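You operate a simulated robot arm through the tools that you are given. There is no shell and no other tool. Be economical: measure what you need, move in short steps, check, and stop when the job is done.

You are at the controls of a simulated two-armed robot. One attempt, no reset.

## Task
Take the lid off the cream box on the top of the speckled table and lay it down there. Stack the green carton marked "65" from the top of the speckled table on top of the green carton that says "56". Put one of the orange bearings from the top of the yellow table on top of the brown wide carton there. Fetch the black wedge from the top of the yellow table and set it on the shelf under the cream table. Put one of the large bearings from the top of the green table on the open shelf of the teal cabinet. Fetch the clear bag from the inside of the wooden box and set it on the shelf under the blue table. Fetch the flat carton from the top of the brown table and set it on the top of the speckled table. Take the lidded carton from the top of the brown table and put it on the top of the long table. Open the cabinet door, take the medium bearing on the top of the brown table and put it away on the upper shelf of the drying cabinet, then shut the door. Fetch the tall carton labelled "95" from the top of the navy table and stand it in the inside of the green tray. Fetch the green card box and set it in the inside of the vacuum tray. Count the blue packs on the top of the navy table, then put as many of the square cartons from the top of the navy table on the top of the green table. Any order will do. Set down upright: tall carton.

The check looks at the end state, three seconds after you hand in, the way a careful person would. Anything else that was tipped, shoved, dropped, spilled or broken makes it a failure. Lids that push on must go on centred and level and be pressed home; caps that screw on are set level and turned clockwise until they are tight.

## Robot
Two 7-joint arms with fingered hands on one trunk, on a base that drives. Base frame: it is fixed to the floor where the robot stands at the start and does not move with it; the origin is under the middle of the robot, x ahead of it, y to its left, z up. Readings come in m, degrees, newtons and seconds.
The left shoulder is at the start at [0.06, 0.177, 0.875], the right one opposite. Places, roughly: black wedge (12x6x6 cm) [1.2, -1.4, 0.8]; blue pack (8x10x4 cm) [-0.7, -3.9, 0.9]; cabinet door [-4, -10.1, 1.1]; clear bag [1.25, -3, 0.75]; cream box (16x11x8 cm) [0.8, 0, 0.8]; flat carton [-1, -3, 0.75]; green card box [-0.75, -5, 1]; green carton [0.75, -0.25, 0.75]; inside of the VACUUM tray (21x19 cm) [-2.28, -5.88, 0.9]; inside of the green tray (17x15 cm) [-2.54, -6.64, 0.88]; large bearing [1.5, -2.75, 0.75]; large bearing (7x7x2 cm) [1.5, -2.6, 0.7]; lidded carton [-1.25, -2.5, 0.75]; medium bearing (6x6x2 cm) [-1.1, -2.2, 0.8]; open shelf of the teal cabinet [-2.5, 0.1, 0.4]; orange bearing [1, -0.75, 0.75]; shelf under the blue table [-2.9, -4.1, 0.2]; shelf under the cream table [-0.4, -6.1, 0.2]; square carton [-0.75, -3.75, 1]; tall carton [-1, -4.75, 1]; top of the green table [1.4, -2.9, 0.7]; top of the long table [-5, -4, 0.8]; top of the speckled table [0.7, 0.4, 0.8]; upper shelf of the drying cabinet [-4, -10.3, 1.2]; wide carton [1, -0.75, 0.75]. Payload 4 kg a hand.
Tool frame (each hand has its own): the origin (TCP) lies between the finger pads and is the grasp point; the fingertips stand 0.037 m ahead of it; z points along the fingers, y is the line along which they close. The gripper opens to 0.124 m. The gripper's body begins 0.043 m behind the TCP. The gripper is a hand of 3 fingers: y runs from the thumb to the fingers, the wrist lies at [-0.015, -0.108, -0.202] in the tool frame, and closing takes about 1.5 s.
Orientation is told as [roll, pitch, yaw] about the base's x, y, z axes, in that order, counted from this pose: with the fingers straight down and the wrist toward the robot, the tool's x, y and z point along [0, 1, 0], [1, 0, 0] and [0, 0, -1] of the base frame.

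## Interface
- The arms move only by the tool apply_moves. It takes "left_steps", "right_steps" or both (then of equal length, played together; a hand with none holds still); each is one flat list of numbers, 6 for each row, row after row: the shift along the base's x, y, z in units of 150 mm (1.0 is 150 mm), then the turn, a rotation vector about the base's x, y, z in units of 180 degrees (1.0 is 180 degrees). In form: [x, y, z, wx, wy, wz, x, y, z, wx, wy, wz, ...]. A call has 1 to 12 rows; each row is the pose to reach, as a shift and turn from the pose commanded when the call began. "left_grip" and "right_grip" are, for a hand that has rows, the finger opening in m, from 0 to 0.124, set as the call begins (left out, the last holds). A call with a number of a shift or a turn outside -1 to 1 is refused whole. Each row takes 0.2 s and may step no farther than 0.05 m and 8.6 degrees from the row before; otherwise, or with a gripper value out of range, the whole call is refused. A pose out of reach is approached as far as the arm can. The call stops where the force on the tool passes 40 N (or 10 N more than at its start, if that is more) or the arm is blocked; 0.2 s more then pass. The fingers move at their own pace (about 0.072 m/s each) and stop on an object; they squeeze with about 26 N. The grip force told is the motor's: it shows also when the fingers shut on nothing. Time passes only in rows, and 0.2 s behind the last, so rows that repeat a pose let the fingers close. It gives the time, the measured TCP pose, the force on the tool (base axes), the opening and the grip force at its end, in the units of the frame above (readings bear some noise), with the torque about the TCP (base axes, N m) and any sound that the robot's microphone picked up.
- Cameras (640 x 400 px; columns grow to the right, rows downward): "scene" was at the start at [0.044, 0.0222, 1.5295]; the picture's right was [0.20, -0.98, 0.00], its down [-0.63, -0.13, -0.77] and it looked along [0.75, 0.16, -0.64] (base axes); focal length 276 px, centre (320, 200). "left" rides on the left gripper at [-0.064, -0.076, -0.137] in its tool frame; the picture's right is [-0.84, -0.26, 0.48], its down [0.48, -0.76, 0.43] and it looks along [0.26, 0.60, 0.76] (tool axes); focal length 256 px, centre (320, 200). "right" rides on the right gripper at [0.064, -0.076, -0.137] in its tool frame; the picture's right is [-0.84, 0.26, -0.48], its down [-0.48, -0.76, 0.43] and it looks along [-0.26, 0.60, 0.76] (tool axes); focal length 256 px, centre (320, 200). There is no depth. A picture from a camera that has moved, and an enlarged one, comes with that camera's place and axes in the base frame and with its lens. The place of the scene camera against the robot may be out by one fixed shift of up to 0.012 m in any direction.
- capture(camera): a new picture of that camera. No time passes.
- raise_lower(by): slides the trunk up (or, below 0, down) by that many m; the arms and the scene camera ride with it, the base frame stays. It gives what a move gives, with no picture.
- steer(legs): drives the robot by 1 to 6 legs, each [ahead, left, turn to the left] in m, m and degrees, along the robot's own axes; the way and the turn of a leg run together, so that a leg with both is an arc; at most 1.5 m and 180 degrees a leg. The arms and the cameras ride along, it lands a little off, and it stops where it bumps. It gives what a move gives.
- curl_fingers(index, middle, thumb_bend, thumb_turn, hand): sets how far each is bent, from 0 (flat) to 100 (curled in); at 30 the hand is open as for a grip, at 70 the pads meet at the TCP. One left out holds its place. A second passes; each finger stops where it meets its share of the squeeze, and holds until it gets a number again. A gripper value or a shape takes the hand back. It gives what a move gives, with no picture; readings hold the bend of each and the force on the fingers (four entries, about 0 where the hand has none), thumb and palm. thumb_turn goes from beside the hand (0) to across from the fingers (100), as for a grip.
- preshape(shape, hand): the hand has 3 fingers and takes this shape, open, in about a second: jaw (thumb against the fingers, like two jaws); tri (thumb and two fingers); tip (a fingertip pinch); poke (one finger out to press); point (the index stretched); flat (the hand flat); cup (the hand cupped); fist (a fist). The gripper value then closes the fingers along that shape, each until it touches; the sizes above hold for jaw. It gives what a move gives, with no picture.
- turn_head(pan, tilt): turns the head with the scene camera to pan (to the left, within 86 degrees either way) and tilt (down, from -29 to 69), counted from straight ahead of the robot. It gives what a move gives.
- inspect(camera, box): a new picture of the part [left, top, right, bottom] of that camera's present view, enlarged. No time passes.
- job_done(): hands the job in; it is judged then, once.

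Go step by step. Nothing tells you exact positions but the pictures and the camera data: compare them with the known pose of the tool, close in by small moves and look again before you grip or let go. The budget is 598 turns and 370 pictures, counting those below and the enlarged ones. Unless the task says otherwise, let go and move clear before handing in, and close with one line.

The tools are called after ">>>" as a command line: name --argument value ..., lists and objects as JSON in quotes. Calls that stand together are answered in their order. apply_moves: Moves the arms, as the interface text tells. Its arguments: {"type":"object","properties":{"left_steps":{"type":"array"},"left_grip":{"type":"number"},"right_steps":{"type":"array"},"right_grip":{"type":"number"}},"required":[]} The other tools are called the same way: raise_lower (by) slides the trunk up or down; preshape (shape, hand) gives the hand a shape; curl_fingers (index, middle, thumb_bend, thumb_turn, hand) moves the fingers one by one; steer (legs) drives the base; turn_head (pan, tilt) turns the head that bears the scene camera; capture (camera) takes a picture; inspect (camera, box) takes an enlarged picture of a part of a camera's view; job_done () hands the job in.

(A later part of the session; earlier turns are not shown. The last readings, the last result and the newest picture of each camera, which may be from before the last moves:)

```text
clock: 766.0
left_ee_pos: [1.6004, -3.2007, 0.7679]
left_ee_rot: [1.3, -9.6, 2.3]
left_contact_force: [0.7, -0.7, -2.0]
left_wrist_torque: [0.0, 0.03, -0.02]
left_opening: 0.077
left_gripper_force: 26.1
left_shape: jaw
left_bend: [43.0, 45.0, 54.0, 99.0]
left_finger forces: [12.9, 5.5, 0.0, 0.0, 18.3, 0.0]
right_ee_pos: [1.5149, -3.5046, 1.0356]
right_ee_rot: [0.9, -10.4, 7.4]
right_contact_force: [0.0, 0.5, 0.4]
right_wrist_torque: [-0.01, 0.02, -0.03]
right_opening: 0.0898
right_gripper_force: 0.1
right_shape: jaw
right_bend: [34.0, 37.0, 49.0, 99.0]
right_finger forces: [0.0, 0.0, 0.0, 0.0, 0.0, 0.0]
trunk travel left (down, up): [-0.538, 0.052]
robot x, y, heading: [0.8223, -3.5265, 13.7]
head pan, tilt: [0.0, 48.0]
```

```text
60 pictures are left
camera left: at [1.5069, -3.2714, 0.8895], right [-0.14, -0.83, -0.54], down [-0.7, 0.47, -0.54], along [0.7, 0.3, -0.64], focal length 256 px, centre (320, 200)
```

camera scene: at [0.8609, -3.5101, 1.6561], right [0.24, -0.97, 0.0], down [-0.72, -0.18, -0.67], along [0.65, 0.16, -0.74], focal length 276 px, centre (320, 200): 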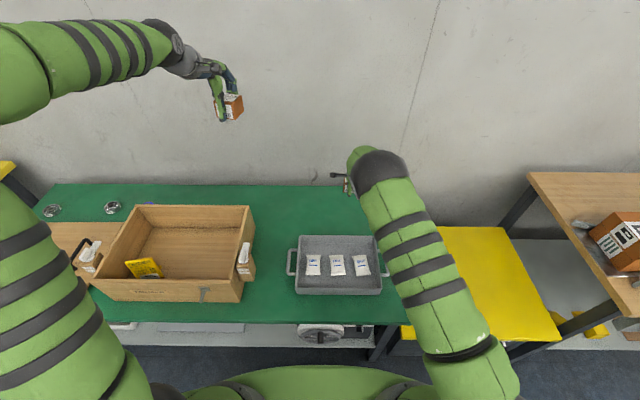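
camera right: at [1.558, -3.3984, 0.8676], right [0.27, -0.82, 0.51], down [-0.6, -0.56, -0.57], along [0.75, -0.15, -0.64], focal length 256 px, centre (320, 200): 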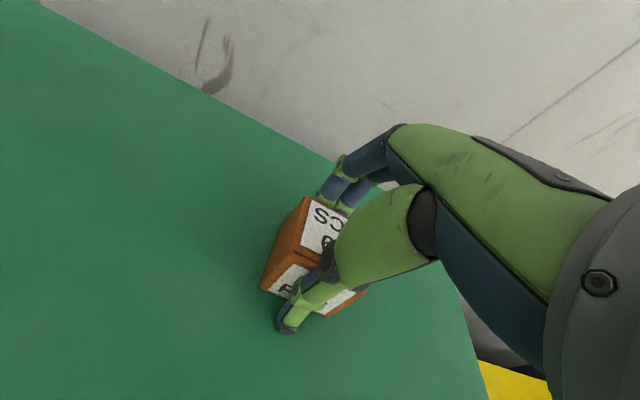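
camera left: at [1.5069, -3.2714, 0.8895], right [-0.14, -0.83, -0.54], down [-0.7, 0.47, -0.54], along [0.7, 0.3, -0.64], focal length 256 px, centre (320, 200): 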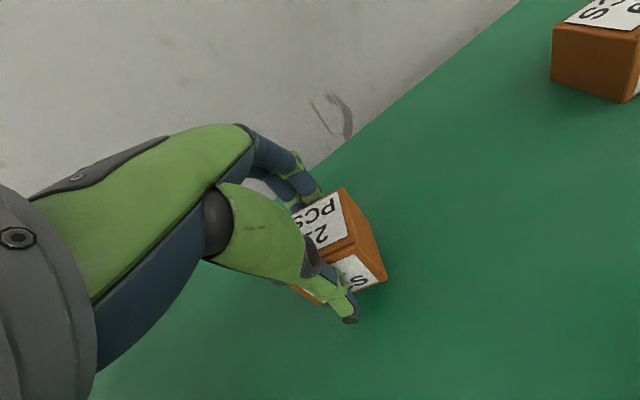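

>>> apply_moves --left_steps '[0, 0, -0.04, 0, 0, 0, 0, 0, -0.08, 0, 0, 0, 0, 0, -0.12, 0, 0, 0, 0, 0, -0.15, 0, 0, 0, 0, 0, -0.18, 0, 0, 0]'

>>> apply_moves --left_steps '[0, 0, 0, 0, 0, 0, 0, 0, 0, 0, 0, 0, 0, 0, 0, 0, 0, 0, 0, 0, 0, 0, 0, 0]' --left_grip 0.09

>>> apply_moves --left_steps '[0, 0, 0.15, 0, 0, 0, 0, 0, 0.4, 0, 0, 0, 0, 0, 0.7, 0, 0, 0, 0, 0, 1, 0, 0, 0]'

>>> apply_moves --left_steps '[0, 0, 0.3, 0, 0, 0, -0.2, 0.05, 0.5, 0, 0, 0, -0.4, 0.1, 0.7, 0, 0, 0, -0.6, 0.15, 0.9, 0, 0, 0, -0.8, 0.2, 1, 0, 0, 0]' --right_steps '[-0.1, 0, 0.2, 0, 0, 0, -0.2, 0, 0.4, 0, 0, 0, -0.3, 0, 0.6, 0, 0, 0, -0.4, 0, 0.8, 0, 0, 0, -0.5, 0, 1, 0, 0, 0]'

>>> capture --camera "scene"

```text
clock: 767.2
left_ee_pos: [1.6009, -3.2, 0.7458]
left_ee_rot: [1.3, -10.1, 2.3]
left_contact_force: [-4.4, -0.2, 22.6]
left_wrist_torque: [-0.03, -0.4, -0.01]
left_opening: 0.077
left_gripper_force: 25.9
left_shape: jaw
left_bend: [43.0, 45.0, 54.0, 99.0]
left_finger forces: [13.1, 5.5, 0.0, 0.0, 28.6, 0.0]
right_ee_pos: [1.5138, -3.505, 1.038]
right_ee_rot: [0.8, -10.5, 7.4]
right_contact_force: [-0.5, 0.0, -0.3]
right_wrist_torque: [0.01, 0.0, 0.01]
right_opening: 0.0899
right_gripper_force: 0.0
right_shape: jaw
right_bend: [34.0, 37.0, 49.0, 99.0]
right_finger forces: [0.1, 0.0, 0.0, 0.0, 0.0, 0.1]
trunk travel left (down, up): [-0.538, 0.052]
robot x, y, heading: [0.8214, -3.5251, 14.0]
head pan, tilt: [0.0, 48.0]
```

```text
clock: 768.2
left_ee_pos: [1.6032, -3.2007, 0.7442]
left_ee_rot: [1.3, -10.0, 2.4]
left_contact_force: [15.1, -1.0, 26.4]
left_wrist_torque: [-0.16, 0.3, 0.06]
left_opening: 0.0794
left_gripper_force: 0.0
left_shape: jaw
left_bend: [34.0, 37.0, 54.0, 100.0]
left_finger forces: [0.1, 0.0, 0.0, 0.1, 27.1, 0.0]
right_ee_pos: [1.5155, -3.507, 1.0373]
right_ee_rot: [0.9, -10.4, 7.3]
right_contact_force: [-0.8, -0.3, 0.6]
right_wrist_torque: [-0.03, -0.02, 0.0]
right_opening: 0.0902
right_gripper_force: 0.1
right_shape: jaw
right_bend: [34.0, 37.0, 49.0, 99.0]
right_finger forces: [0.0, 0.1, 0.1, 0.1, 0.0, 0.0]
trunk travel left (down, up): [-0.538, 0.052]
robot x, y, heading: [0.8219, -3.5281, 13.7]
head pan, tilt: [0.0, 48.0]
```

```text
clock: 769.2
left_ee_pos: [1.601, -3.2007, 0.8922]
left_ee_rot: [1.3, -9.5, 2.4]
left_contact_force: [0.2, 0.4, -0.1]
left_wrist_torque: [-0.03, 0.03, -0.02]
left_opening: 0.0902
left_gripper_force: 0.1
left_shape: jaw
left_bend: [34.0, 37.0, 49.0, 99.0]
left_finger forces: [0.0, 0.0, 0.0, 0.1, 0.0, 0.0]
right_ee_pos: [1.5149, -3.5062, 1.0356]
right_ee_rot: [0.9, -10.4, 7.4]
right_contact_force: [0.9, -0.1, -0.5]
right_wrist_torque: [0.01, 0.02, 0.03]
right_opening: 0.0899
right_gripper_force: 0.0
right_shape: jaw
right_bend: [34.0, 37.0, 49.0, 99.0]
right_finger forces: [0.1, 0.0, 0.0, 0.0, 0.0, 0.0]
trunk travel left (down, up): [-0.538, 0.052]
robot x, y, heading: [0.821, -3.5299, 13.6]
head pan, tilt: [0.0, 48.0]
```

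```text
clock: 770.4
left_ee_pos: [1.4795, -3.1714, 1.0422]
left_ee_rot: [1.3, -9.7, 2.4]
left_contact_force: [-0.3, 0.2, 0.4]
left_wrist_torque: [0.0, -0.01, -0.01]
left_opening: 0.0901
left_gripper_force: 0.1
left_shape: jaw
left_bend: [34.0, 37.0, 49.0, 99.0]
left_finger forces: [0.1, 0.0, 0.0, 0.0, 0.0, 0.0]
right_ee_pos: [1.438, -3.5041, 1.1854]
right_ee_rot: [0.9, -10.4, 7.4]
right_contact_force: [0.3, -0.2, -0.2]
right_wrist_torque: [-0.02, -0.01, 0.0]
right_opening: 0.0901
right_gripper_force: 0.1
right_shape: jaw
right_bend: [34.0, 37.0, 49.0, 99.0]
right_finger forces: [0.0, 0.0, 0.1, 0.1, 0.0, 0.0]
trunk travel left (down, up): [-0.538, 0.052]
robot x, y, heading: [0.8224, -3.5244, 13.6]
head pan, tilt: [0.0, 48.0]
```

```text
59 pictures are left
camera scene: at [0.8589, -3.5103, 1.656], right [0.24, -0.97, 0.0], down [-0.72, -0.18, -0.67], along [0.65, 0.16, -0.74], focal length 276 px, centre (320, 200)
```

scene: 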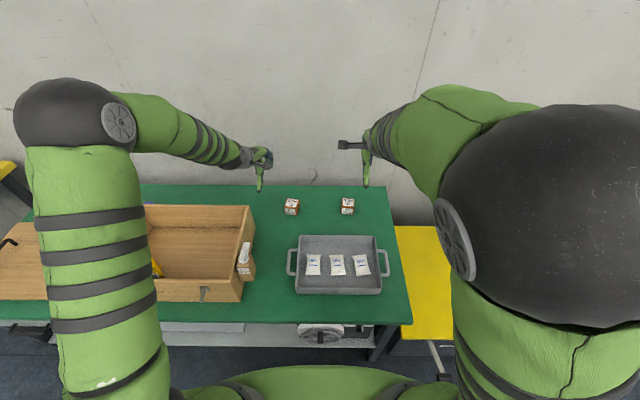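

>>> apply_moves --left_steps '[-0.2, 0, 0.25, 0, 0, 0, -0.4, 0, 0.5, 0, 0.02, 0, -0.5, 0, 0.8, 0, 0.053, 0]'

>>> steer --legs '[[0, 0.76, -2]]'

>>> capture --camera "left"

>>> capture --camera "scene"

```text
clock: 771.2
left_ee_pos: [1.4041, -3.1727, 1.1624]
left_ee_rot: [1.7, 0.0, 2.4]
left_contact_force: [0.2, 0.4, -0.1]
left_wrist_torque: [-0.02, -0.01, -0.04]
left_opening: 0.09
left_gripper_force: 0.1
left_shape: jaw
left_bend: [34.0, 37.0, 49.0, 99.0]
left_finger forces: [0.0, 0.0, 0.0, 0.0, 0.0, 0.0]
right_ee_pos: [1.437, -3.5042, 1.1847]
right_ee_rot: [1.0, -10.4, 7.5]
right_contact_force: [-0.5, -0.3, -0.3]
right_wrist_torque: [0.03, 0.0, 0.0]
right_opening: 0.09
right_gripper_force: 0.1
right_shape: jaw
right_bend: [34.0, 37.0, 49.0, 99.0]
right_finger forces: [0.0, 0.0, 0.1, 0.1, 0.1, 0.0]
trunk travel left (down, up): [-0.538, 0.052]
robot x, y, heading: [0.8224, -3.5275, 13.5]
head pan, tilt: [0.0, 48.0]
```

```text
clock: 775.3
left_ee_pos: [1.2524, -2.4531, 1.1615]
left_ee_rot: [1.7, 0.1, 0.1]
left_contact_force: [-0.2, -0.1, -0.5]
left_wrist_torque: [0.0, -0.01, 0.01]
left_opening: 0.0905
left_gripper_force: 0.0
left_shape: jaw
left_bend: [34.0, 37.0, 49.0, 99.0]
left_finger forces: [0.1, 0.0, 0.0, 0.0, 0.1, 0.0]
right_ee_pos: [1.2735, -2.7861, 1.1831]
right_ee_rot: [0.9, -10.3, 5.2]
right_contact_force: [-0.4, 0.1, 0.1]
right_wrist_torque: [0.02, 0.03, 0.0]
right_opening: 0.0901
right_gripper_force: 0.0
right_shape: jaw
right_bend: [34.0, 37.0, 49.0, 99.0]
right_finger forces: [0.1, 0.0, 0.0, 0.0, 0.1, 0.0]
trunk travel left (down, up): [-0.538, 0.052]
robot x, y, heading: [0.6542, -2.784, 11.4]
head pan, tilt: [0.0, 48.0]
```

```text
58 pictures are left
camera left: at [1.1778, -2.5207, 1.2976], right [-0.25, -0.82, -0.51], down [-0.76, 0.49, -0.42], along [0.6, 0.28, -0.75], focal length 256 px, centre (320, 200)
```

left: 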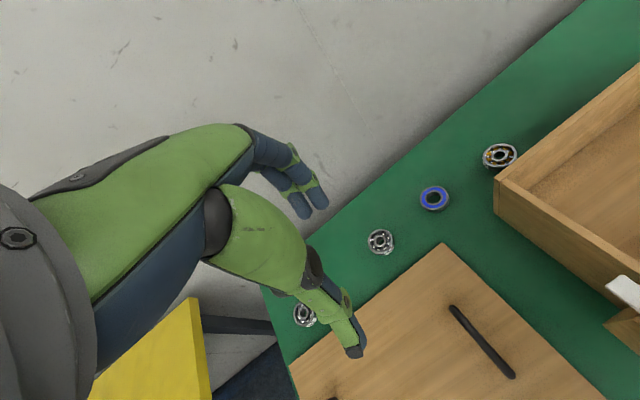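

```text
57 pictures are left
camera scene: at [0.6951, -2.7702, 1.656], right [0.2, -0.98, 0.0], down [-0.73, -0.15, -0.67], along [0.66, 0.13, -0.74], focal length 276 px, centre (320, 200)
```

scene: 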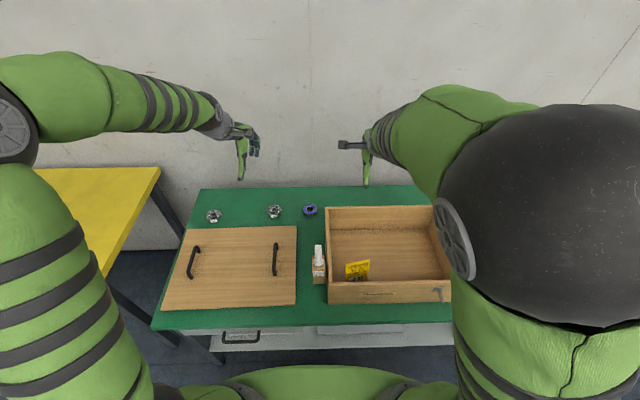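

>>> apply_moves --left_steps '[0.2, 0.05, -0.2, 0, 0, 0, 0.4, 0.1, -0.4, 0, 0, 0, 0.6, 0.15, -0.6, 0, 0, 0, 0.8, 0.2, -0.8, 0, 0, 0, 1, 0.25, -0.95, 0, 0, 0]' --left_grip 0.124

>>> apply_moves --left_steps '[0.15, 0.02, -0.25, 0, 0, 0, 0.27, 0.02, -0.5, 0, 0, 0, 0.27, 0.02, -0.75, 0, 0, 0, 0.27, 0.02, -1, 0, 0, 0]'

>>> capture --camera "left"

```text
clock: 776.5
left_ee_pos: [1.4052, -2.4126, 1.0171]
left_ee_rot: [1.6, 0.0, 0.3]
left_contact_force: [-0.5, 0.3, -0.6]
left_wrist_torque: [-0.02, 0.03, -0.02]
left_opening: 0.1239
left_gripper_force: 0.0
left_shape: jaw
left_bend: [30.0, 30.0, 30.0, 98.0]
left_finger forces: [0.0, 0.1, 0.1, 0.0, 0.0, 0.0]
right_ee_pos: [1.2746, -2.7858, 1.183]
right_ee_rot: [0.9, -10.3, 5.3]
right_contact_force: [-0.4, 0.1, 0.3]
right_wrist_torque: [0.01, -0.02, -0.01]
right_opening: 0.0899
right_gripper_force: 0.0
right_shape: jaw
right_bend: [34.0, 37.0, 49.0, 99.0]
right_finger forces: [0.0, 0.1, 0.0, 0.1, 0.1, 0.0]
trunk travel left (down, up): [-0.538, 0.052]
robot x, y, heading: [0.663, -2.7857, 11.5]
head pan, tilt: [0.0, 48.0]
```

```text
clock: 777.5
left_ee_pos: [1.4432, -2.4108, 0.8697]
left_ee_rot: [1.8, -0.1, 0.1]
left_contact_force: [0.0, 0.5, 0.0]
left_wrist_torque: [-0.02, 0.02, 0.0]
left_opening: 0.1239
left_gripper_force: 0.1
left_shape: jaw
left_bend: [30.0, 30.0, 30.0, 98.0]
left_finger forces: [0.0, 0.1, 0.0, 0.0, 0.0, 0.0]
right_ee_pos: [1.2746, -2.7863, 1.1848]
right_ee_rot: [0.9, -10.3, 5.2]
right_contact_force: [0.0, 0.3, 0.9]
right_wrist_torque: [0.02, 0.01, 0.03]
right_opening: 0.09
right_gripper_force: 0.1
right_shape: jaw
right_bend: [34.0, 37.0, 49.0, 99.0]
right_finger forces: [0.1, 0.0, 0.0, 0.0, 0.0, 0.1]
trunk travel left (down, up): [-0.538, 0.052]
robot x, y, heading: [0.6526, -2.7851, 11.9]
head pan, tilt: [0.0, 48.0]
```

```text
56 pictures are left
camera left: at [1.369, -2.4792, 1.0057], right [-0.25, -0.82, -0.51], down [-0.76, 0.49, -0.42], along [0.6, 0.28, -0.75], focal length 256 px, centre (320, 200)
```

left: 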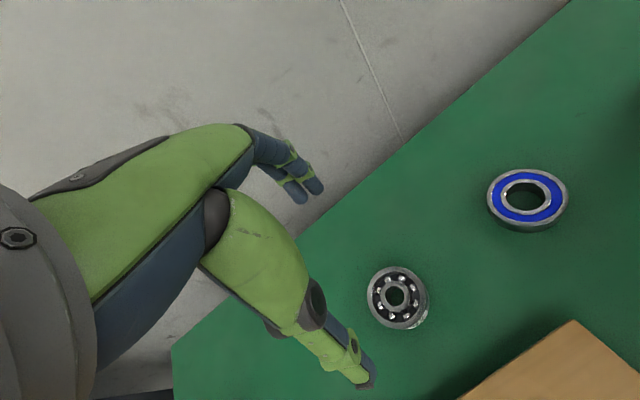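

>>> apply_moves --left_steps '[-0.02, -0.03, -0.25, 0, 0, 0, -0.02, -0.03, -0.5, 0, 0, 0, -0.02, -0.03, -0.7, 0, 0, 0, -0.02, -0.03, -0.82, 0, 0, 0, -0.02, -0.03, -0.87, 0, 0, 0, -0.02, -0.03, -0.92, 0, 0, 0, -0.02, -0.03, -0.97, 0, 0, 0]'

>>> apply_moves --left_steps '[0, 0, 0, 0, 0, 0, 0, 0, 0.02, 0, 0, 0, 0, 0, 0.04, 0, 0, 0, 0, 0, 0.04, 0, 0, 0, 0, 0, 0.04, 0, 0, 0, 0, 0, 0.04, 0, 0, 0, 0, 0, 0.04, 0, 0, 0]' --left_grip 0.0

>>> apply_moves --left_steps '[0, 0, 0.05, 0, 0, 0, 0, 0, 0.15, 0, 0, 0, 0, 0, 0.4, 0, 0, 0, 0, 0, 0.7, 0, 0, 0, 0, 0, 1, 0, 0, 0]'

>>> capture --camera "left"

```text
clock: 779.2
left_ee_pos: [1.447, -2.4163, 0.7347]
left_ee_rot: [1.8, -1.3, 0.3]
left_contact_force: [-4.3, -1.6, 17.4]
left_wrist_torque: [-0.09, -0.93, -0.08]
left_opening: 0.1211
left_gripper_force: 0.0
left_shape: jaw
left_bend: [30.0, 30.0, 30.0, 98.0]
left_finger forces: [8.8, 8.1, 0.0, 0.0, 0.7, 0.0]
right_ee_pos: [1.2725, -2.7867, 1.1853]
right_ee_rot: [0.9, -10.3, 5.3]
right_contact_force: [-0.2, 0.0, -0.1]
right_wrist_torque: [-0.03, 0.04, 0.02]
right_opening: 0.0898
right_gripper_force: 0.0
right_shape: jaw
right_bend: [34.0, 37.0, 49.0, 99.0]
right_finger forces: [0.0, 0.0, 0.0, 0.1, 0.1, 0.0]
trunk travel left (down, up): [-0.538, 0.052]
robot x, y, heading: [0.6587, -2.7825, 11.6]
head pan, tilt: [0.0, 48.0]
stopped in row 7 (left hand): the force on the tool passed its limit at 43 N (the readings are from after the stop); the commanded pose is now the measured one
```

```text
clock: 780.8
left_ee_pos: [1.4437, -2.4163, 0.7384]
left_ee_rot: [1.9, -1.0, 0.3]
left_contact_force: [-8.9, 1.6, 17.5]
left_wrist_torque: [0.02, 0.31, 0.02]
left_opening: 0.0654
left_gripper_force: 26.1
left_shape: jaw
left_bend: [43.0, 48.0, 53.0, 100.0]
left_finger forces: [13.5, 6.3, 0.0, 0.1, 31.3, 0.1]
right_ee_pos: [1.2706, -2.7871, 1.1859]
right_ee_rot: [0.9, -10.5, 5.3]
right_contact_force: [0.5, 0.3, -0.9]
right_wrist_torque: [-0.02, -0.02, 0.04]
right_opening: 0.09
right_gripper_force: 0.1
right_shape: jaw
right_bend: [34.0, 37.0, 49.0, 99.0]
right_finger forces: [0.0, 0.1, 0.1, 0.0, 0.1, 0.0]
trunk travel left (down, up): [-0.538, 0.052]
robot x, y, heading: [0.6598, -2.7831, 11.4]
head pan, tilt: [0.0, 48.0]
```

```text
clock: 782.0
left_ee_pos: [1.4432, -2.4176, 0.8888]
left_ee_rot: [1.8, -0.9, 0.1]
left_contact_force: [0.2, -0.1, -2.9]
left_wrist_torque: [0.02, 0.02, -0.02]
left_opening: 0.0634
left_gripper_force: 26.2
left_shape: jaw
left_bend: [42.0, 47.0, 55.0, 100.0]
left_finger forces: [15.7, 8.5, 0.1, 0.1, 22.2, 0.0]
right_ee_pos: [1.2733, -2.7859, 1.1848]
right_ee_rot: [0.9, -10.4, 5.3]
right_contact_force: [-0.3, 0.2, -0.5]
right_wrist_torque: [-0.01, -0.02, -0.03]
right_opening: 0.0898
right_gripper_force: 0.0
right_shape: jaw
right_bend: [34.0, 37.0, 49.0, 99.0]
right_finger forces: [0.0, 0.1, 0.0, 0.0, 0.0, 0.1]
trunk travel left (down, up): [-0.538, 0.052]
robot x, y, heading: [0.6542, -2.7815, 11.4]
head pan, tilt: [0.0, 48.0]
```

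```text
55 pictures are left
camera left: at [1.3671, -2.4853, 1.0228], right [-0.25, -0.82, -0.51], down [-0.76, 0.49, -0.43], along [0.61, 0.28, -0.74], focal length 256 px, centre (320, 200)
```

left: 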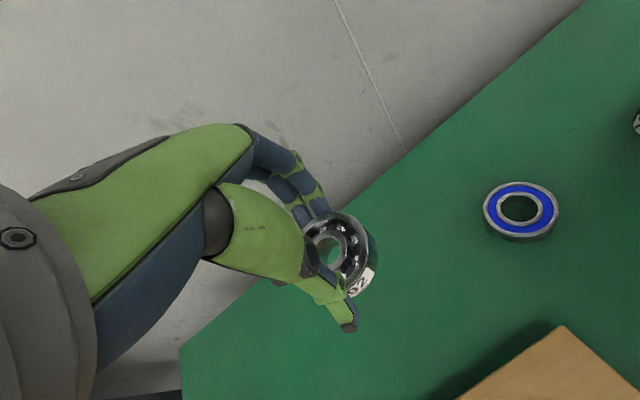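

>>> apply_moves --left_steps '[-0.1, -0.02, 0.3, 0, 0, 0, -0.3, -0.06, 0.55, 0, 0, 0, -0.55, -0.1, 0.75, 0, 0, 0, -0.8, -0.15, 0.9, 0, 0, 0, -1, -0.2, 1, 0, 0, 0]'

>>> apply_moves --left_steps '[-0.2, -0.04, 0.2, 0, 0, 0, -0.4, -0.08, 0.4, 0, 0, 0, -0.6, -0.12, 0.6, 0, 0, 0]'

>>> steer --legs '[[-0.3, 0, 0], [0, 0, 90], [0, 0, 90], [0.6, 0.1, 0]]'

>>> turn_head --pan 0 --tilt 45

>>> capture --camera "scene"

```text
clock: 783.2
left_ee_pos: [1.2946, -2.4451, 1.0372]
left_ee_rot: [1.8, -0.9, 0.3]
left_contact_force: [-0.4, -0.4, -2.9]
left_wrist_torque: [0.0, 0.0, -0.02]
left_opening: 0.0633
left_gripper_force: 26.8
left_shape: jaw
left_bend: [42.0, 47.0, 55.0, 100.0]
left_finger forces: [15.8, 8.3, 0.1, 0.0, 22.0, 0.1]
right_ee_pos: [1.272, -2.7869, 1.1861]
right_ee_rot: [0.9, -10.4, 5.3]
right_contact_force: [0.4, -0.2, 0.1]
right_wrist_torque: [0.0, -0.03, -0.03]
right_opening: 0.0901
right_gripper_force: 0.0
right_shape: jaw
right_bend: [34.0, 37.0, 49.0, 99.0]
right_finger forces: [0.0, 0.1, 0.0, 0.0, 0.0, 0.0]
trunk travel left (down, up): [-0.538, 0.052]
robot x, y, heading: [0.6569, -2.7849, 11.5]
head pan, tilt: [0.0, 48.0]
```

```text
clock: 784.0
left_ee_pos: [1.2032, -2.4663, 1.1287]
left_ee_rot: [1.7, -0.9, 0.2]
left_contact_force: [-0.2, -0.2, -2.4]
left_wrist_torque: [0.02, -0.01, -0.01]
left_opening: 0.063
left_gripper_force: 25.7
left_shape: jaw
left_bend: [42.0, 47.0, 55.0, 100.0]
left_finger forces: [15.5, 8.3, 0.0, 0.0, 21.8, 0.1]
right_ee_pos: [1.2726, -2.7864, 1.1854]
right_ee_rot: [0.9, -10.4, 5.3]
right_contact_force: [0.1, -0.3, 0.4]
right_wrist_torque: [0.0, -0.01, 0.0]
right_opening: 0.09
right_gripper_force: 0.0
right_shape: jaw
right_bend: [34.0, 37.0, 49.0, 99.0]
right_finger forces: [0.1, 0.0, 0.0, 0.0, 0.1, 0.1]
trunk travel left (down, up): [-0.538, 0.052]
robot x, y, heading: [0.6544, -2.783, 11.6]
head pan, tilt: [0.0, 48.0]
```

```text
clock: 796.6
left_ee_pos: [-0.7797, -3.3413, 1.1271]
left_ee_rot: [1.8, -0.8, 177.9]
left_contact_force: [-0.2, 0.0, -2.8]
left_wrist_torque: [-0.05, -0.05, 0.01]
left_opening: 0.0626
left_gripper_force: 26.6
left_shape: jaw
left_bend: [42.0, 47.0, 55.0, 100.0]
left_finger forces: [15.2, 8.0, 0.1, 0.1, 21.1, 0.0]
right_ee_pos: [-0.8367, -3.0166, 1.1831]
right_ee_rot: [1.0, -10.3, -177.1]
right_contact_force: [0.4, 0.7, 0.0]
right_wrist_torque: [0.0, 0.0, -0.01]
right_opening: 0.0898
right_gripper_force: 0.1
right_shape: jaw
right_bend: [34.0, 37.0, 49.0, 99.0]
right_finger forces: [0.1, 0.1, 0.1, 0.1, 0.1, 0.0]
trunk travel left (down, up): [-0.538, 0.052]
robot x, y, heading: [-0.2179, -3.0458, -170.6]
head pan, tilt: [0.0, 48.0]
```

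```text
clock: 797.3
left_ee_pos: [-0.7792, -3.3398, 1.1272]
left_ee_rot: [1.9, -0.7, 177.9]
left_contact_force: [-1.5, -0.4, -2.6]
left_wrist_torque: [-0.04, -0.03, 0.0]
left_opening: 0.0624
left_gripper_force: 26.8
left_shape: jaw
left_bend: [42.0, 47.0, 55.0, 100.0]
left_finger forces: [15.2, 8.1, 0.1, 0.0, 21.2, 0.0]
right_ee_pos: [-0.8342, -3.0169, 1.1842]
right_ee_rot: [0.9, -10.4, -177.0]
right_contact_force: [0.1, 0.6, 0.0]
right_wrist_torque: [0.01, 0.0, -0.02]
right_opening: 0.0899
right_gripper_force: 0.0
right_shape: jaw
right_bend: [34.0, 37.0, 49.0, 99.0]
right_finger forces: [0.0, 0.0, 0.0, 0.0, 0.0, 0.1]
trunk travel left (down, up): [-0.538, 0.052]
robot x, y, heading: [-0.2188, -3.0417, -171.1]
head pan, tilt: [0.0, 45.0]
```

```text
54 pictures are left
camera scene: at [-0.2783, -3.046, 1.6602], right [-0.16, 0.99, 0.0], down [0.7, 0.11, -0.71], along [-0.7, -0.11, -0.71], focal length 276 px, centre (320, 200)
```

scene: 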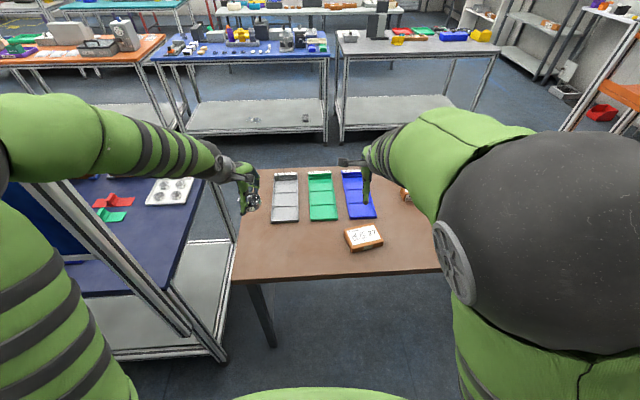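

>>> capture --camera "right"

>>> inspect --camera "scene" --box '[310, 190, 430, 280]'

```text
53 pictures are left
camera right: at [-0.733, -3.0737, 1.3064], right [-0.21, 0.84, 0.51], down [0.64, 0.51, -0.57], along [-0.74, 0.21, -0.64], focal length 256 px, centre (320, 200)
```

right: 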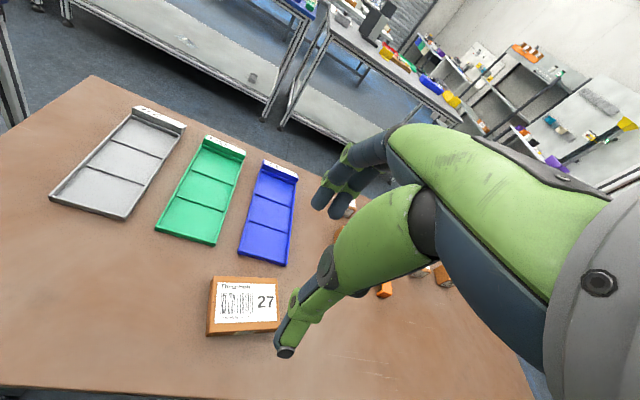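

```text
4.44 times, centred on (370, 235) of scene
camera zoom: at [-0.2783, -3.046, 1.6602], right [-0.16, 0.99, 0.0], down [0.7, 0.11, -0.71], along [-0.7, -0.11, -0.71], focal length 1229 px, centre (98, 44)
```

zoom: 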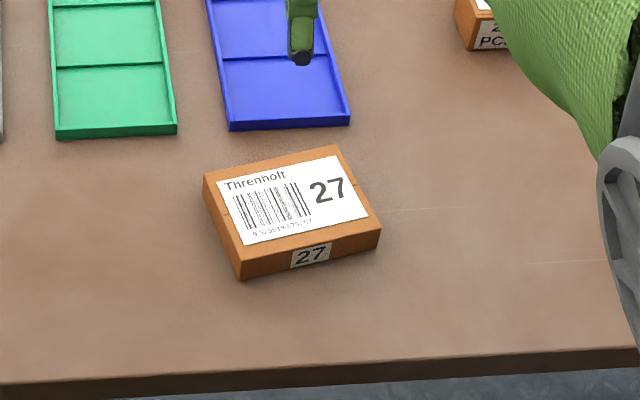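

>>> apply_moves --right_steps '[-0.15, 0.04, -0.1, 0.001, -0.015, 0.02, -0.3, 0.08, -0.3, 0.002, -0.03, 0.04, -0.45, 0.12, -0.5, 0.003, -0.045, 0.06, -0.6, 0.16, -0.7, 0.003, -0.058, 0.083, -0.76, 0.19, -0.95, 0.003, -0.058, 0.083]' --right_grip 0.124

>>> apply_moves --right_steps '[0, 0, -0.3, 0, 0, 0, 0, 0, -0.6, 0, 0, 0, 0, 0, -0.74, 0, 0, 0]'

>>> capture --camera "right"

```text
clock: 798.5
left_ee_pos: [-0.7801, -3.3407, 1.1274]
left_ee_rot: [1.8, -0.8, 177.9]
left_contact_force: [-0.6, 0.1, -3.2]
left_wrist_torque: [-0.04, 0.01, -0.01]
left_opening: 0.0624
left_gripper_force: 26.3
left_shape: jaw
left_bend: [42.0, 47.0, 55.0, 100.0]
left_finger forces: [15.4, 8.0, 0.1, 0.0, 21.1, 0.0]
right_ee_pos: [-0.9506, -2.9905, 1.0434]
right_ee_rot: [2.2, 0.0, -162.1]
right_contact_force: [-0.5, -0.1, 0.1]
right_wrist_torque: [-0.03, 0.02, 0.02]
right_opening: 0.1238
right_gripper_force: 0.2
right_shape: jaw
right_bend: [30.0, 30.0, 30.0, 98.0]
right_finger forces: [0.1, 0.0, 0.0, 0.1, 0.0, 0.0]
trunk travel left (down, up): [-0.538, 0.052]
robot x, y, heading: [-0.2204, -3.0431, -170.7]
head pan, tilt: [0.0, 45.0]
```

```text
clock: 799.3
left_ee_pos: [-0.7799, -3.3405, 1.1271]
left_ee_rot: [1.8, -0.7, 177.9]
left_contact_force: [-0.1, 1.0, -3.0]
left_wrist_torque: [0.01, -0.05, 0.02]
left_opening: 0.0624
left_gripper_force: 26.0
left_shape: jaw
left_bend: [42.0, 47.0, 55.0, 100.0]
left_finger forces: [15.2, 8.0, 0.0, 0.1, 21.0, 0.1]
right_ee_pos: [-0.9471, -2.9891, 0.9298]
right_ee_rot: [2.2, 0.0, -162.2]
right_contact_force: [-0.3, 0.3, -0.8]
right_wrist_torque: [0.02, 0.0, 0.01]
right_opening: 0.1239
right_gripper_force: 0.2
right_shape: jaw
right_bend: [30.0, 30.0, 30.0, 98.0]
right_finger forces: [0.0, 0.1, 0.1, 0.0, 0.0, 0.0]
trunk travel left (down, up): [-0.538, 0.052]
robot x, y, heading: [-0.2182, -3.0399, -170.9]
head pan, tilt: [0.0, 45.0]
```

```text
51 pictures are left
camera right: at [-0.8576, -3.0213, 1.07], right [-0.51, 0.74, 0.45], down [0.58, 0.68, -0.45], along [-0.64, 0.03, -0.77], focal length 256 px, centre (320, 200)
```

right: 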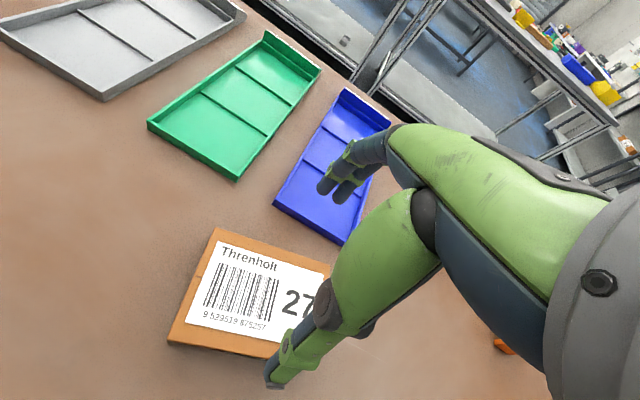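

>>> apply_moves --right_steps '[0.06, -0.02, -0.15, 0, 0, 0, 0.127, -0.04, -0.3, 0, 0, 0, 0.127, -0.04, -0.5, 0, 0, 0, 0.127, -0.04, -0.6, 0, 0, 0, 0.127, -0.04, -0.66, 0, 0, 0, 0.127, -0.04, -0.71, 0, 0, 0]'

>>> capture --camera "right"

```text
clock: 800.6
left_ee_pos: [-0.779, -3.3389, 1.1284]
left_ee_rot: [1.9, -0.8, 178.0]
left_contact_force: [-1.4, -0.2, -2.4]
left_wrist_torque: [-0.03, 0.0, 0.03]
left_opening: 0.0624
left_gripper_force: 26.1
left_shape: jaw
left_bend: [42.0, 47.0, 55.0, 100.0]
left_finger forces: [15.3, 8.0, 0.0, 0.0, 21.1, 0.0]
right_ee_pos: [-0.9345, -2.9955, 0.834]
right_ee_rot: [2.3, -1.3, -162.2]
right_contact_force: [6.5, 3.1, 21.2]
right_wrist_torque: [-0.09, 1.0, -0.1]
right_opening: 0.12
right_gripper_force: 0.1
right_shape: jaw
right_bend: [30.0, 30.0, 29.0, 97.0]
right_finger forces: [0.2, 19.7, 0.1, 0.0, 2.4, 0.1]
trunk travel left (down, up): [-0.538, 0.052]
robot x, y, heading: [-0.2142, -3.043, -170.9]
head pan, tilt: [0.0, 45.0]
stopped in row 6 (right hand): the force on the tool passed its limit at 46 N (the readings are from after the stop); the commanded pose is now the measured one
```

```text
50 pictures are left
camera right: at [-0.8427, -3.028, 0.9722], right [-0.49, 0.74, 0.45], down [0.57, 0.67, -0.47], along [-0.65, 0.03, -0.76], focal length 256 px, centre (320, 200)
```

right: 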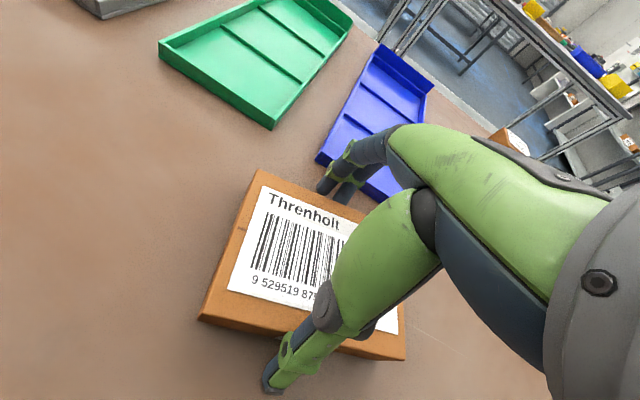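

>>> apply_moves --right_steps '[0, 0, 0.03, 0, 0, 0, 0, 0, 0.04, 0, 0, 0, 0, 0, 0.04, 0, 0, 0, 0, 0, 0.04, 0, 0, 0, 0, 0, 0.04, 0, 0, 0, 0, 0, 0.04, 0, 0, 0, 0, 0, 0.04, 0, 0, 0]' --right_grip 0.0

>>> apply_moves --right_steps '[0, 0, 0.05, 0, 0, 0, 0, 0, 0.15, 0, 0, 0, 0, 0, 0.4, 0, 0, 0, 0, 0, 0.7, 0, 0, 0, 0, 0, 1, 0, 0, 0]'

>>> capture --camera "right"

```text
clock: 802.2
left_ee_pos: [-0.7786, -3.3404, 1.1265]
left_ee_rot: [1.8, -0.8, 177.9]
left_contact_force: [-0.2, 0.1, -2.0]
left_wrist_torque: [0.0, -0.03, -0.01]
left_opening: 0.0622
left_gripper_force: 26.6
left_shape: jaw
left_bend: [42.0, 47.0, 55.0, 100.0]
left_finger forces: [15.2, 7.9, 0.0, 0.0, 20.9, 0.1]
right_ee_pos: [-0.9341, -2.9947, 0.8365]
right_ee_rot: [2.3, -0.8, -162.3]
right_contact_force: [1.2, 0.0, 0.4]
right_wrist_torque: [0.06, -0.11, -0.02]
right_opening: 0.0894
right_gripper_force: 26.2
right_shape: jaw
right_bend: [37.0, 39.0, 0.0, 98.0]
right_finger forces: [13.7, 11.0, 0.0, 0.0, 27.0, 0.1]
trunk travel left (down, up): [-0.538, 0.052]
robot x, y, heading: [-0.2168, -3.0453, -171.0]
head pan, tilt: [0.0, 45.0]
```

```text
clock: 803.5
left_ee_pos: [-0.7784, -3.3398, 1.1272]
left_ee_rot: [1.8, -0.8, 177.9]
left_contact_force: [0.1, 0.0, -2.0]
left_wrist_torque: [-0.03, 0.03, 0.03]
left_opening: 0.0622
left_gripper_force: 25.9
left_shape: jaw
left_bend: [42.0, 47.0, 55.0, 100.0]
left_finger forces: [15.3, 7.9, 0.1, 0.1, 21.1, 0.1]
right_ee_pos: [-0.9312, -2.9955, 0.9889]
right_ee_rot: [2.3, -1.0, -162.3]
right_contact_force: [0.3, 0.3, -2.7]
right_wrist_torque: [-0.02, 0.02, 0.04]
right_opening: 0.0898
right_gripper_force: 26.2
right_shape: jaw
right_bend: [37.0, 39.0, 0.0, 98.0]
right_finger forces: [14.0, 11.5, 0.1, 0.0, 25.8, 0.1]
trunk travel left (down, up): [-0.538, 0.052]
robot x, y, heading: [-0.2216, -3.0403, -171.2]
head pan, tilt: [0.0, 45.0]
```

```text
49 pictures are left
camera right: at [-0.8411, -3.0272, 1.1267], right [-0.5, 0.74, 0.45], down [0.58, 0.67, -0.47], along [-0.65, 0.03, -0.76], focal length 256 px, centre (320, 200)
```

right: 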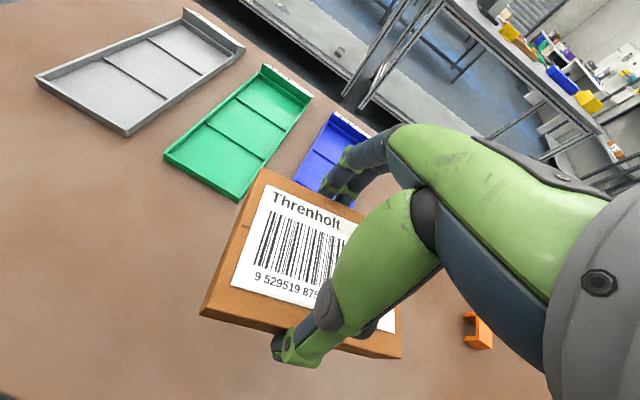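

>>> apply_moves --right_steps '[0.1, 0.02, 0.3, 0, 0, 0, 0.3, 0.04, 0.55, 0, 0, 0, 0.5, 0.06, 0.8, 0, 0, 0, 0.7, 0.08, 1, 0, 0, 0]'

>>> steer --legs '[[-0.3, 0, 0], [0, 0, -90], [1.3, 0, 0], [0.8, 0, 0], [0, 0, -87], [0.1, 0.75, 0]]'

>>> turn_head --pan 0 --tilt 40

>>> capture --camera "scene"

```text
clock: 804.5
left_ee_pos: [-0.7795, -3.3392, 1.1278]
left_ee_rot: [1.8, -0.9, 177.8]
left_contact_force: [0.1, 0.1, -2.2]
left_wrist_torque: [-0.03, -0.03, 0.02]
left_opening: 0.0624
left_gripper_force: 26.4
left_shape: jaw
left_bend: [42.0, 47.0, 55.0, 100.0]
left_finger forces: [15.3, 7.9, 0.1, 0.0, 21.0, 0.0]
right_ee_pos: [-0.829, -2.9836, 1.1357]
right_ee_rot: [2.3, -1.0, -162.3]
right_contact_force: [0.5, 0.8, -2.9]
right_wrist_torque: [0.02, 0.03, 0.01]
right_opening: 0.0898
right_gripper_force: 25.9
right_shape: jaw
right_bend: [36.0, 39.0, 0.0, 98.0]
right_finger forces: [14.0, 11.4, 0.1, 0.0, 25.7, 0.1]
trunk travel left (down, up): [-0.538, 0.052]
robot x, y, heading: [-0.2218, -3.0462, -170.6]
head pan, tilt: [0.0, 45.0]
```

```text
clock: 827.7
left_ee_pos: [0.2692, 0.1405, 1.1267]
left_ee_rot: [1.7, -0.8, 0.2]
left_contact_force: [0.1, -0.4, -2.8]
left_wrist_torque: [0.0, 0.01, -0.02]
left_opening: 0.0618
left_gripper_force: 26.1
left_shape: jaw
left_bend: [42.0, 47.0, 56.0, 100.0]
left_finger forces: [14.9, 7.6, 0.0, 0.0, 20.4, 0.0]
right_ee_pos: [0.3323, -0.212, 1.1356]
right_ee_rot: [2.3, -0.9, 19.9]
right_contact_force: [-0.2, 0.6, -2.9]
right_wrist_torque: [-0.02, 0.0, -0.02]
right_opening: 0.0899
right_gripper_force: 26.0
right_shape: jaw
right_bend: [36.0, 39.0, 0.0, 98.0]
right_finger forces: [13.6, 11.0, 0.1, 0.0, 24.5, 0.0]
trunk travel left (down, up): [-0.538, 0.052]
robot x, y, heading: [-0.2808, -0.1791, 11.1]
head pan, tilt: [0.0, 45.0]
```

```text
clock: 828.4
left_ee_pos: [0.2689, 0.1403, 1.1272]
left_ee_rot: [1.8, -0.8, 0.1]
left_contact_force: [0.5, -0.3, -2.0]
left_wrist_torque: [0.02, 0.03, -0.02]
left_opening: 0.0614
left_gripper_force: 26.2
left_shape: jaw
left_bend: [42.0, 47.0, 56.0, 100.0]
left_finger forces: [14.9, 7.6, 0.1, 0.0, 20.2, 0.0]
right_ee_pos: [0.3324, -0.2147, 1.1348]
right_ee_rot: [2.3, -0.9, 19.9]
right_contact_force: [-0.6, 0.7, -2.4]
right_wrist_torque: [0.01, 0.01, 0.02]
right_opening: 0.0898
right_gripper_force: 26.1
right_shape: jaw
right_bend: [37.0, 39.0, 0.0, 98.0]
right_finger forces: [13.7, 10.9, 0.0, 0.1, 24.5, 0.0]
trunk travel left (down, up): [-0.538, 0.052]
robot x, y, heading: [-0.2793, -0.1794, 11.4]
head pan, tilt: [0.0, 40.0]
```

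```text
48 pictures are left
camera scene: at [-0.2351, -0.1629, 1.6674], right [0.2, -0.98, 0.0], down [-0.63, -0.13, -0.77], along [0.75, 0.15, -0.64], focal length 276 px, centre (320, 200)
```

scene: 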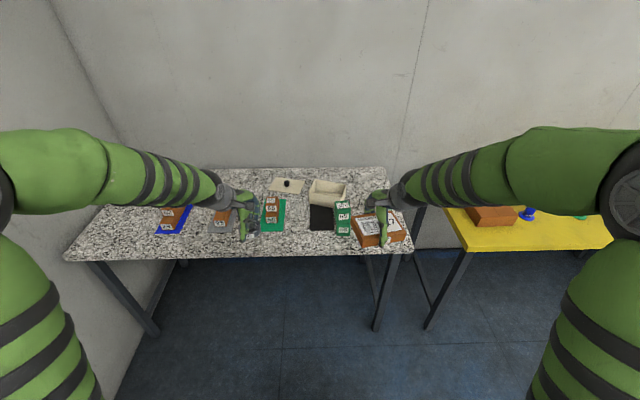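

>>> steer --legs '[[0.4, -0.05, 0]]'

>>> apply_moves --right_steps '[0.25, 0, 0, 0, 0, -0.01, 0.5, 0, 0, 0, 0, -0.02, 0.75, 0, -0.1, 0, 0, -0.03, 1, 0, -0.2, 0, 0, -0.04]'

>>> capture --camera "scene"

>>> capture --camera "right"

```text
clock: 830.9
left_ee_pos: [0.6827, 0.1745, 1.127]
left_ee_rot: [1.8, -0.7, 0.3]
left_contact_force: [0.1, 0.5, -2.6]
left_wrist_torque: [0.02, 0.05, -0.03]
left_opening: 0.0615
left_gripper_force: 25.8
left_shape: jaw
left_bend: [42.0, 47.0, 56.0, 100.0]
left_finger forces: [14.9, 7.7, 0.0, 0.1, 20.3, 0.1]
right_ee_pos: [0.7465, -0.1781, 1.1357]
right_ee_rot: [2.4, -0.8, 20.1]
right_contact_force: [0.5, 0.3, -3.2]
right_wrist_torque: [-0.02, 0.02, 0.0]
right_opening: 0.0898
right_gripper_force: 26.5
right_shape: jaw
right_bend: [36.0, 39.0, 0.0, 98.0]
right_finger forces: [13.6, 10.9, 0.0, 0.0, 24.5, 0.0]
trunk travel left (down, up): [-0.538, 0.052]
robot x, y, heading: [0.1328, -0.1477, 11.7]
head pan, tilt: [0.0, 40.0]
```

```text
clock: 831.9
left_ee_pos: [0.6829, 0.1742, 1.1264]
left_ee_rot: [1.7, -0.9, 0.2]
left_contact_force: [0.0, 0.6, -1.9]
left_wrist_torque: [-0.02, 0.03, 0.02]
left_opening: 0.0614
left_gripper_force: 25.4
left_shape: jaw
left_bend: [42.0, 47.0, 56.0, 100.0]
left_finger forces: [15.0, 7.7, 0.0, 0.0, 20.4, 0.1]
right_ee_pos: [0.8966, -0.1776, 1.1038]
right_ee_rot: [2.3, -0.7, 12.8]
right_contact_force: [0.5, 0.4, -3.2]
right_wrist_torque: [0.01, -0.02, 0.02]
right_opening: 0.0901
right_gripper_force: 26.0
right_shape: jaw
right_bend: [36.0, 39.0, 0.0, 98.0]
right_finger forces: [13.8, 11.0, 0.0, 0.0, 24.8, 0.0]
trunk travel left (down, up): [-0.538, 0.052]
robot x, y, heading: [0.1332, -0.1464, 11.6]
head pan, tilt: [0.0, 40.0]
```

```text
47 pictures are left
camera scene: at [0.1797, -0.1297, 1.6674], right [0.2, -0.98, 0.0], down [-0.63, -0.13, -0.77], along [0.75, 0.15, -0.64], focal length 276 px, centre (320, 200)
```

scene: 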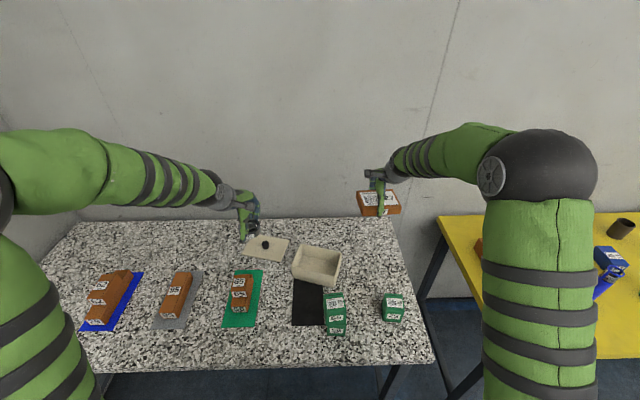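

```text
46 pictures are left
camera right: at [0.8078, -0.1395, 1.2423], right [0.43, -0.78, 0.45], down [-0.63, -0.62, -0.46], along [0.64, -0.08, -0.76], focal length 256 px, centre (320, 200)
```

right: 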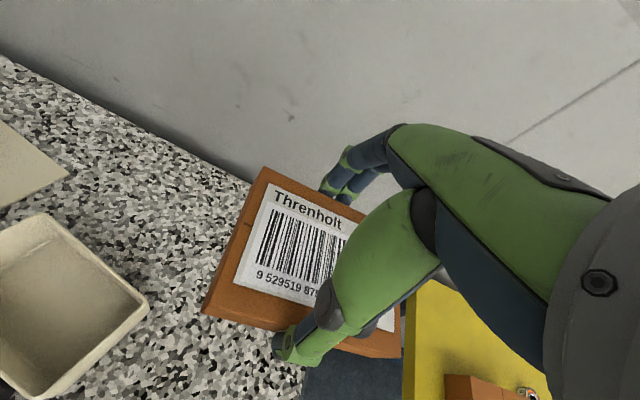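

>>> apply_moves --right_steps '[0, -0.05, -0.3, 0, 0, 0, 0, -0.05, -0.6, 0, 0, 0, 0, -0.05, -0.9, 0, 0, 0, 0, -0.05, -1, 0, 0, 0]'

>>> apply_moves --right_steps '[0, 0, -0.2, 0, 0, 0, 0, 0, -0.4, 0, 0, 0, 0, 0, -0.5, 0, 0, 0, 0, 0, -0.56, 0, 0, 0, 0, 0, -0.62, 0, 0, 0, 0, 0, -0.67, 0, 0, 0, 0, 0, -0.72, 0, 0, 0, 0, 0, -0.77, 0, 0, 0]'

>>> capture --camera "right"

```text
clock: 832.9
left_ee_pos: [0.6814, 0.1753, 1.1258]
left_ee_rot: [1.7, -0.8, 0.3]
left_contact_force: [-0.1, 0.3, -3.3]
left_wrist_torque: [0.02, 0.0, 0.02]
left_opening: 0.0619
left_gripper_force: 26.0
left_shape: jaw
left_bend: [42.0, 47.0, 56.0, 100.0]
left_finger forces: [14.7, 7.5, 0.0, 0.1, 20.3, 0.0]
right_ee_pos: [0.8964, -0.1872, 0.9542]
right_ee_rot: [2.3, -0.8, 12.9]
right_contact_force: [0.1, 0.7, -3.1]
right_wrist_torque: [0.02, 0.01, -0.02]
right_opening: 0.0897
right_gripper_force: 26.4
right_shape: jaw
right_bend: [36.0, 39.0, 0.0, 98.0]
right_finger forces: [13.8, 10.8, 0.0, 0.1, 24.6, 0.1]
trunk travel left (down, up): [-0.538, 0.052]
robot x, y, heading: [0.1336, -0.1459, 11.8]
head pan, tilt: [0.0, 40.0]
```

```text
clock: 834.7
left_ee_pos: [0.6817, 0.1758, 1.1266]
left_ee_rot: [1.7, -0.7, 0.3]
left_contact_force: [0.2, 0.0, -2.8]
left_wrist_torque: [0.0, 0.04, -0.02]
left_opening: 0.0617
left_gripper_force: 26.1
left_shape: jaw
left_bend: [42.0, 47.0, 56.0, 100.0]
left_finger forces: [14.8, 7.5, 0.0, 0.0, 20.1, 0.0]
right_ee_pos: [0.896, -0.186, 0.839]
right_ee_rot: [2.2, -0.8, 12.9]
right_contact_force: [-0.4, 0.3, -2.7]
right_wrist_torque: [0.02, 0.01, 0.01]
right_opening: 0.0897
right_gripper_force: 25.9
right_shape: jaw
right_bend: [36.0, 39.0, 0.0, 98.0]
right_finger forces: [13.7, 10.7, 0.1, 0.1, 24.6, 0.0]
trunk travel left (down, up): [-0.538, 0.052]
robot x, y, heading: [0.1334, -0.1479, 11.6]
head pan, tilt: [0.0, 40.0]
```

```text
45 pictures are left
camera right: at [0.8062, -0.1477, 0.9775], right [0.43, -0.78, 0.45], down [-0.63, -0.62, -0.46], along [0.64, -0.08, -0.76], focal length 256 px, centre (320, 200)
```

right: 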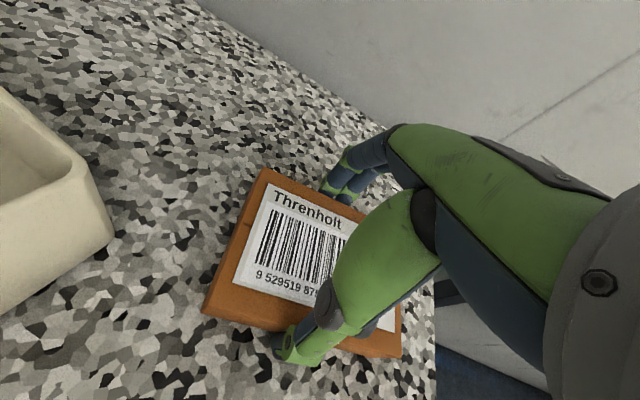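

>>> apply_moves --right_steps '[-0.03, 0.07, 0, 0, 0, 0, -0.05, 0.15, 0, 0, 0, 0, -0.05, 0.15, -0.05, 0, 0, 0, -0.05, 0.15, -0.1, 0, 0, 0, -0.05, 0.15, -0.15, 0, 0, 0, -0.05, 0.15, -0.2, 0, 0, 0, -0.05, 0.15, -0.25, 0, 0, 0]'

>>> apply_moves --right_steps '[0, 0, 0.02, 0, 0, 0, 0, 0, 0.02, 0, 0, 0, 0, 0, 0.02, 0, 0, 0, 0, 0, 0.02, 0, 0, 0]' --right_grip 0.124

>>> capture --camera "right"

```text
clock: 835.7
left_ee_pos: [0.6813, 0.1744, 1.1272]
left_ee_rot: [1.8, -0.8, 0.3]
left_contact_force: [0.0, 0.1, -3.9]
left_wrist_torque: [0.01, 0.03, 0.02]
left_opening: 0.0618
left_gripper_force: 26.3
left_shape: jaw
left_bend: [42.0, 47.0, 56.0, 100.0]
left_finger forces: [14.7, 7.5, 0.0, 0.1, 20.1, 0.0]
right_ee_pos: [0.892, -0.162, 0.8372]
right_ee_rot: [2.5, -1.9, 12.9]
right_contact_force: [-7.4, -1.3, 22.0]
right_wrist_torque: [-0.53, 1.75, -0.01]
right_opening: 0.0856
right_gripper_force: 26.3
right_shape: jaw
right_bend: [39.0, 41.0, 0.0, 99.0]
right_finger forces: [9.0, 7.3, 0.0, 0.0, 40.2, 0.0]
trunk travel left (down, up): [-0.538, 0.052]
robot x, y, heading: [0.1322, -0.1493, 11.7]
head pan, tilt: [0.0, 40.0]
stopped in row 4 (right hand): the force on the tool passed its limit at 47 N (the readings are from after the stop); the commanded pose is now the measured one
```

```text
clock: 836.7
left_ee_pos: [0.6819, 0.1754, 1.1272]
left_ee_rot: [1.8, -0.8, 0.3]
left_contact_force: [-0.1, 0.7, -3.1]
left_wrist_torque: [0.02, 0.03, 0.0]
left_opening: 0.0616
left_gripper_force: 26.0
left_shape: jaw
left_bend: [42.0, 47.0, 56.0, 100.0]
left_finger forces: [14.8, 7.4, 0.0, 0.0, 20.2, 0.0]
right_ee_pos: [0.8932, -0.1619, 0.8372]
right_ee_rot: [2.4, -1.7, 12.9]
right_contact_force: [-0.1, -0.2, 0.3]
right_wrist_torque: [-0.04, 0.0, 0.04]
right_opening: 0.1238
right_gripper_force: 0.1
right_shape: jaw
right_bend: [30.0, 30.0, 30.0, 98.0]
right_finger forces: [0.0, 0.1, 0.1, 0.0, 0.0, 0.0]
trunk travel left (down, up): [-0.538, 0.052]
robot x, y, heading: [0.1314, -0.1455, 11.2]
head pan, tilt: [0.0, 40.0]
```

```text
44 pictures are left
camera right: at [0.8017, -0.1238, 0.9747], right [0.43, -0.78, 0.45], down [-0.62, -0.62, -0.48], along [0.65, -0.08, -0.75], focal length 256 px, centre (320, 200)
```

right: 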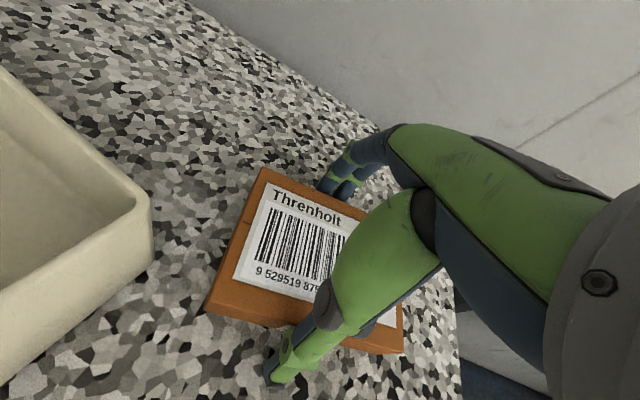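

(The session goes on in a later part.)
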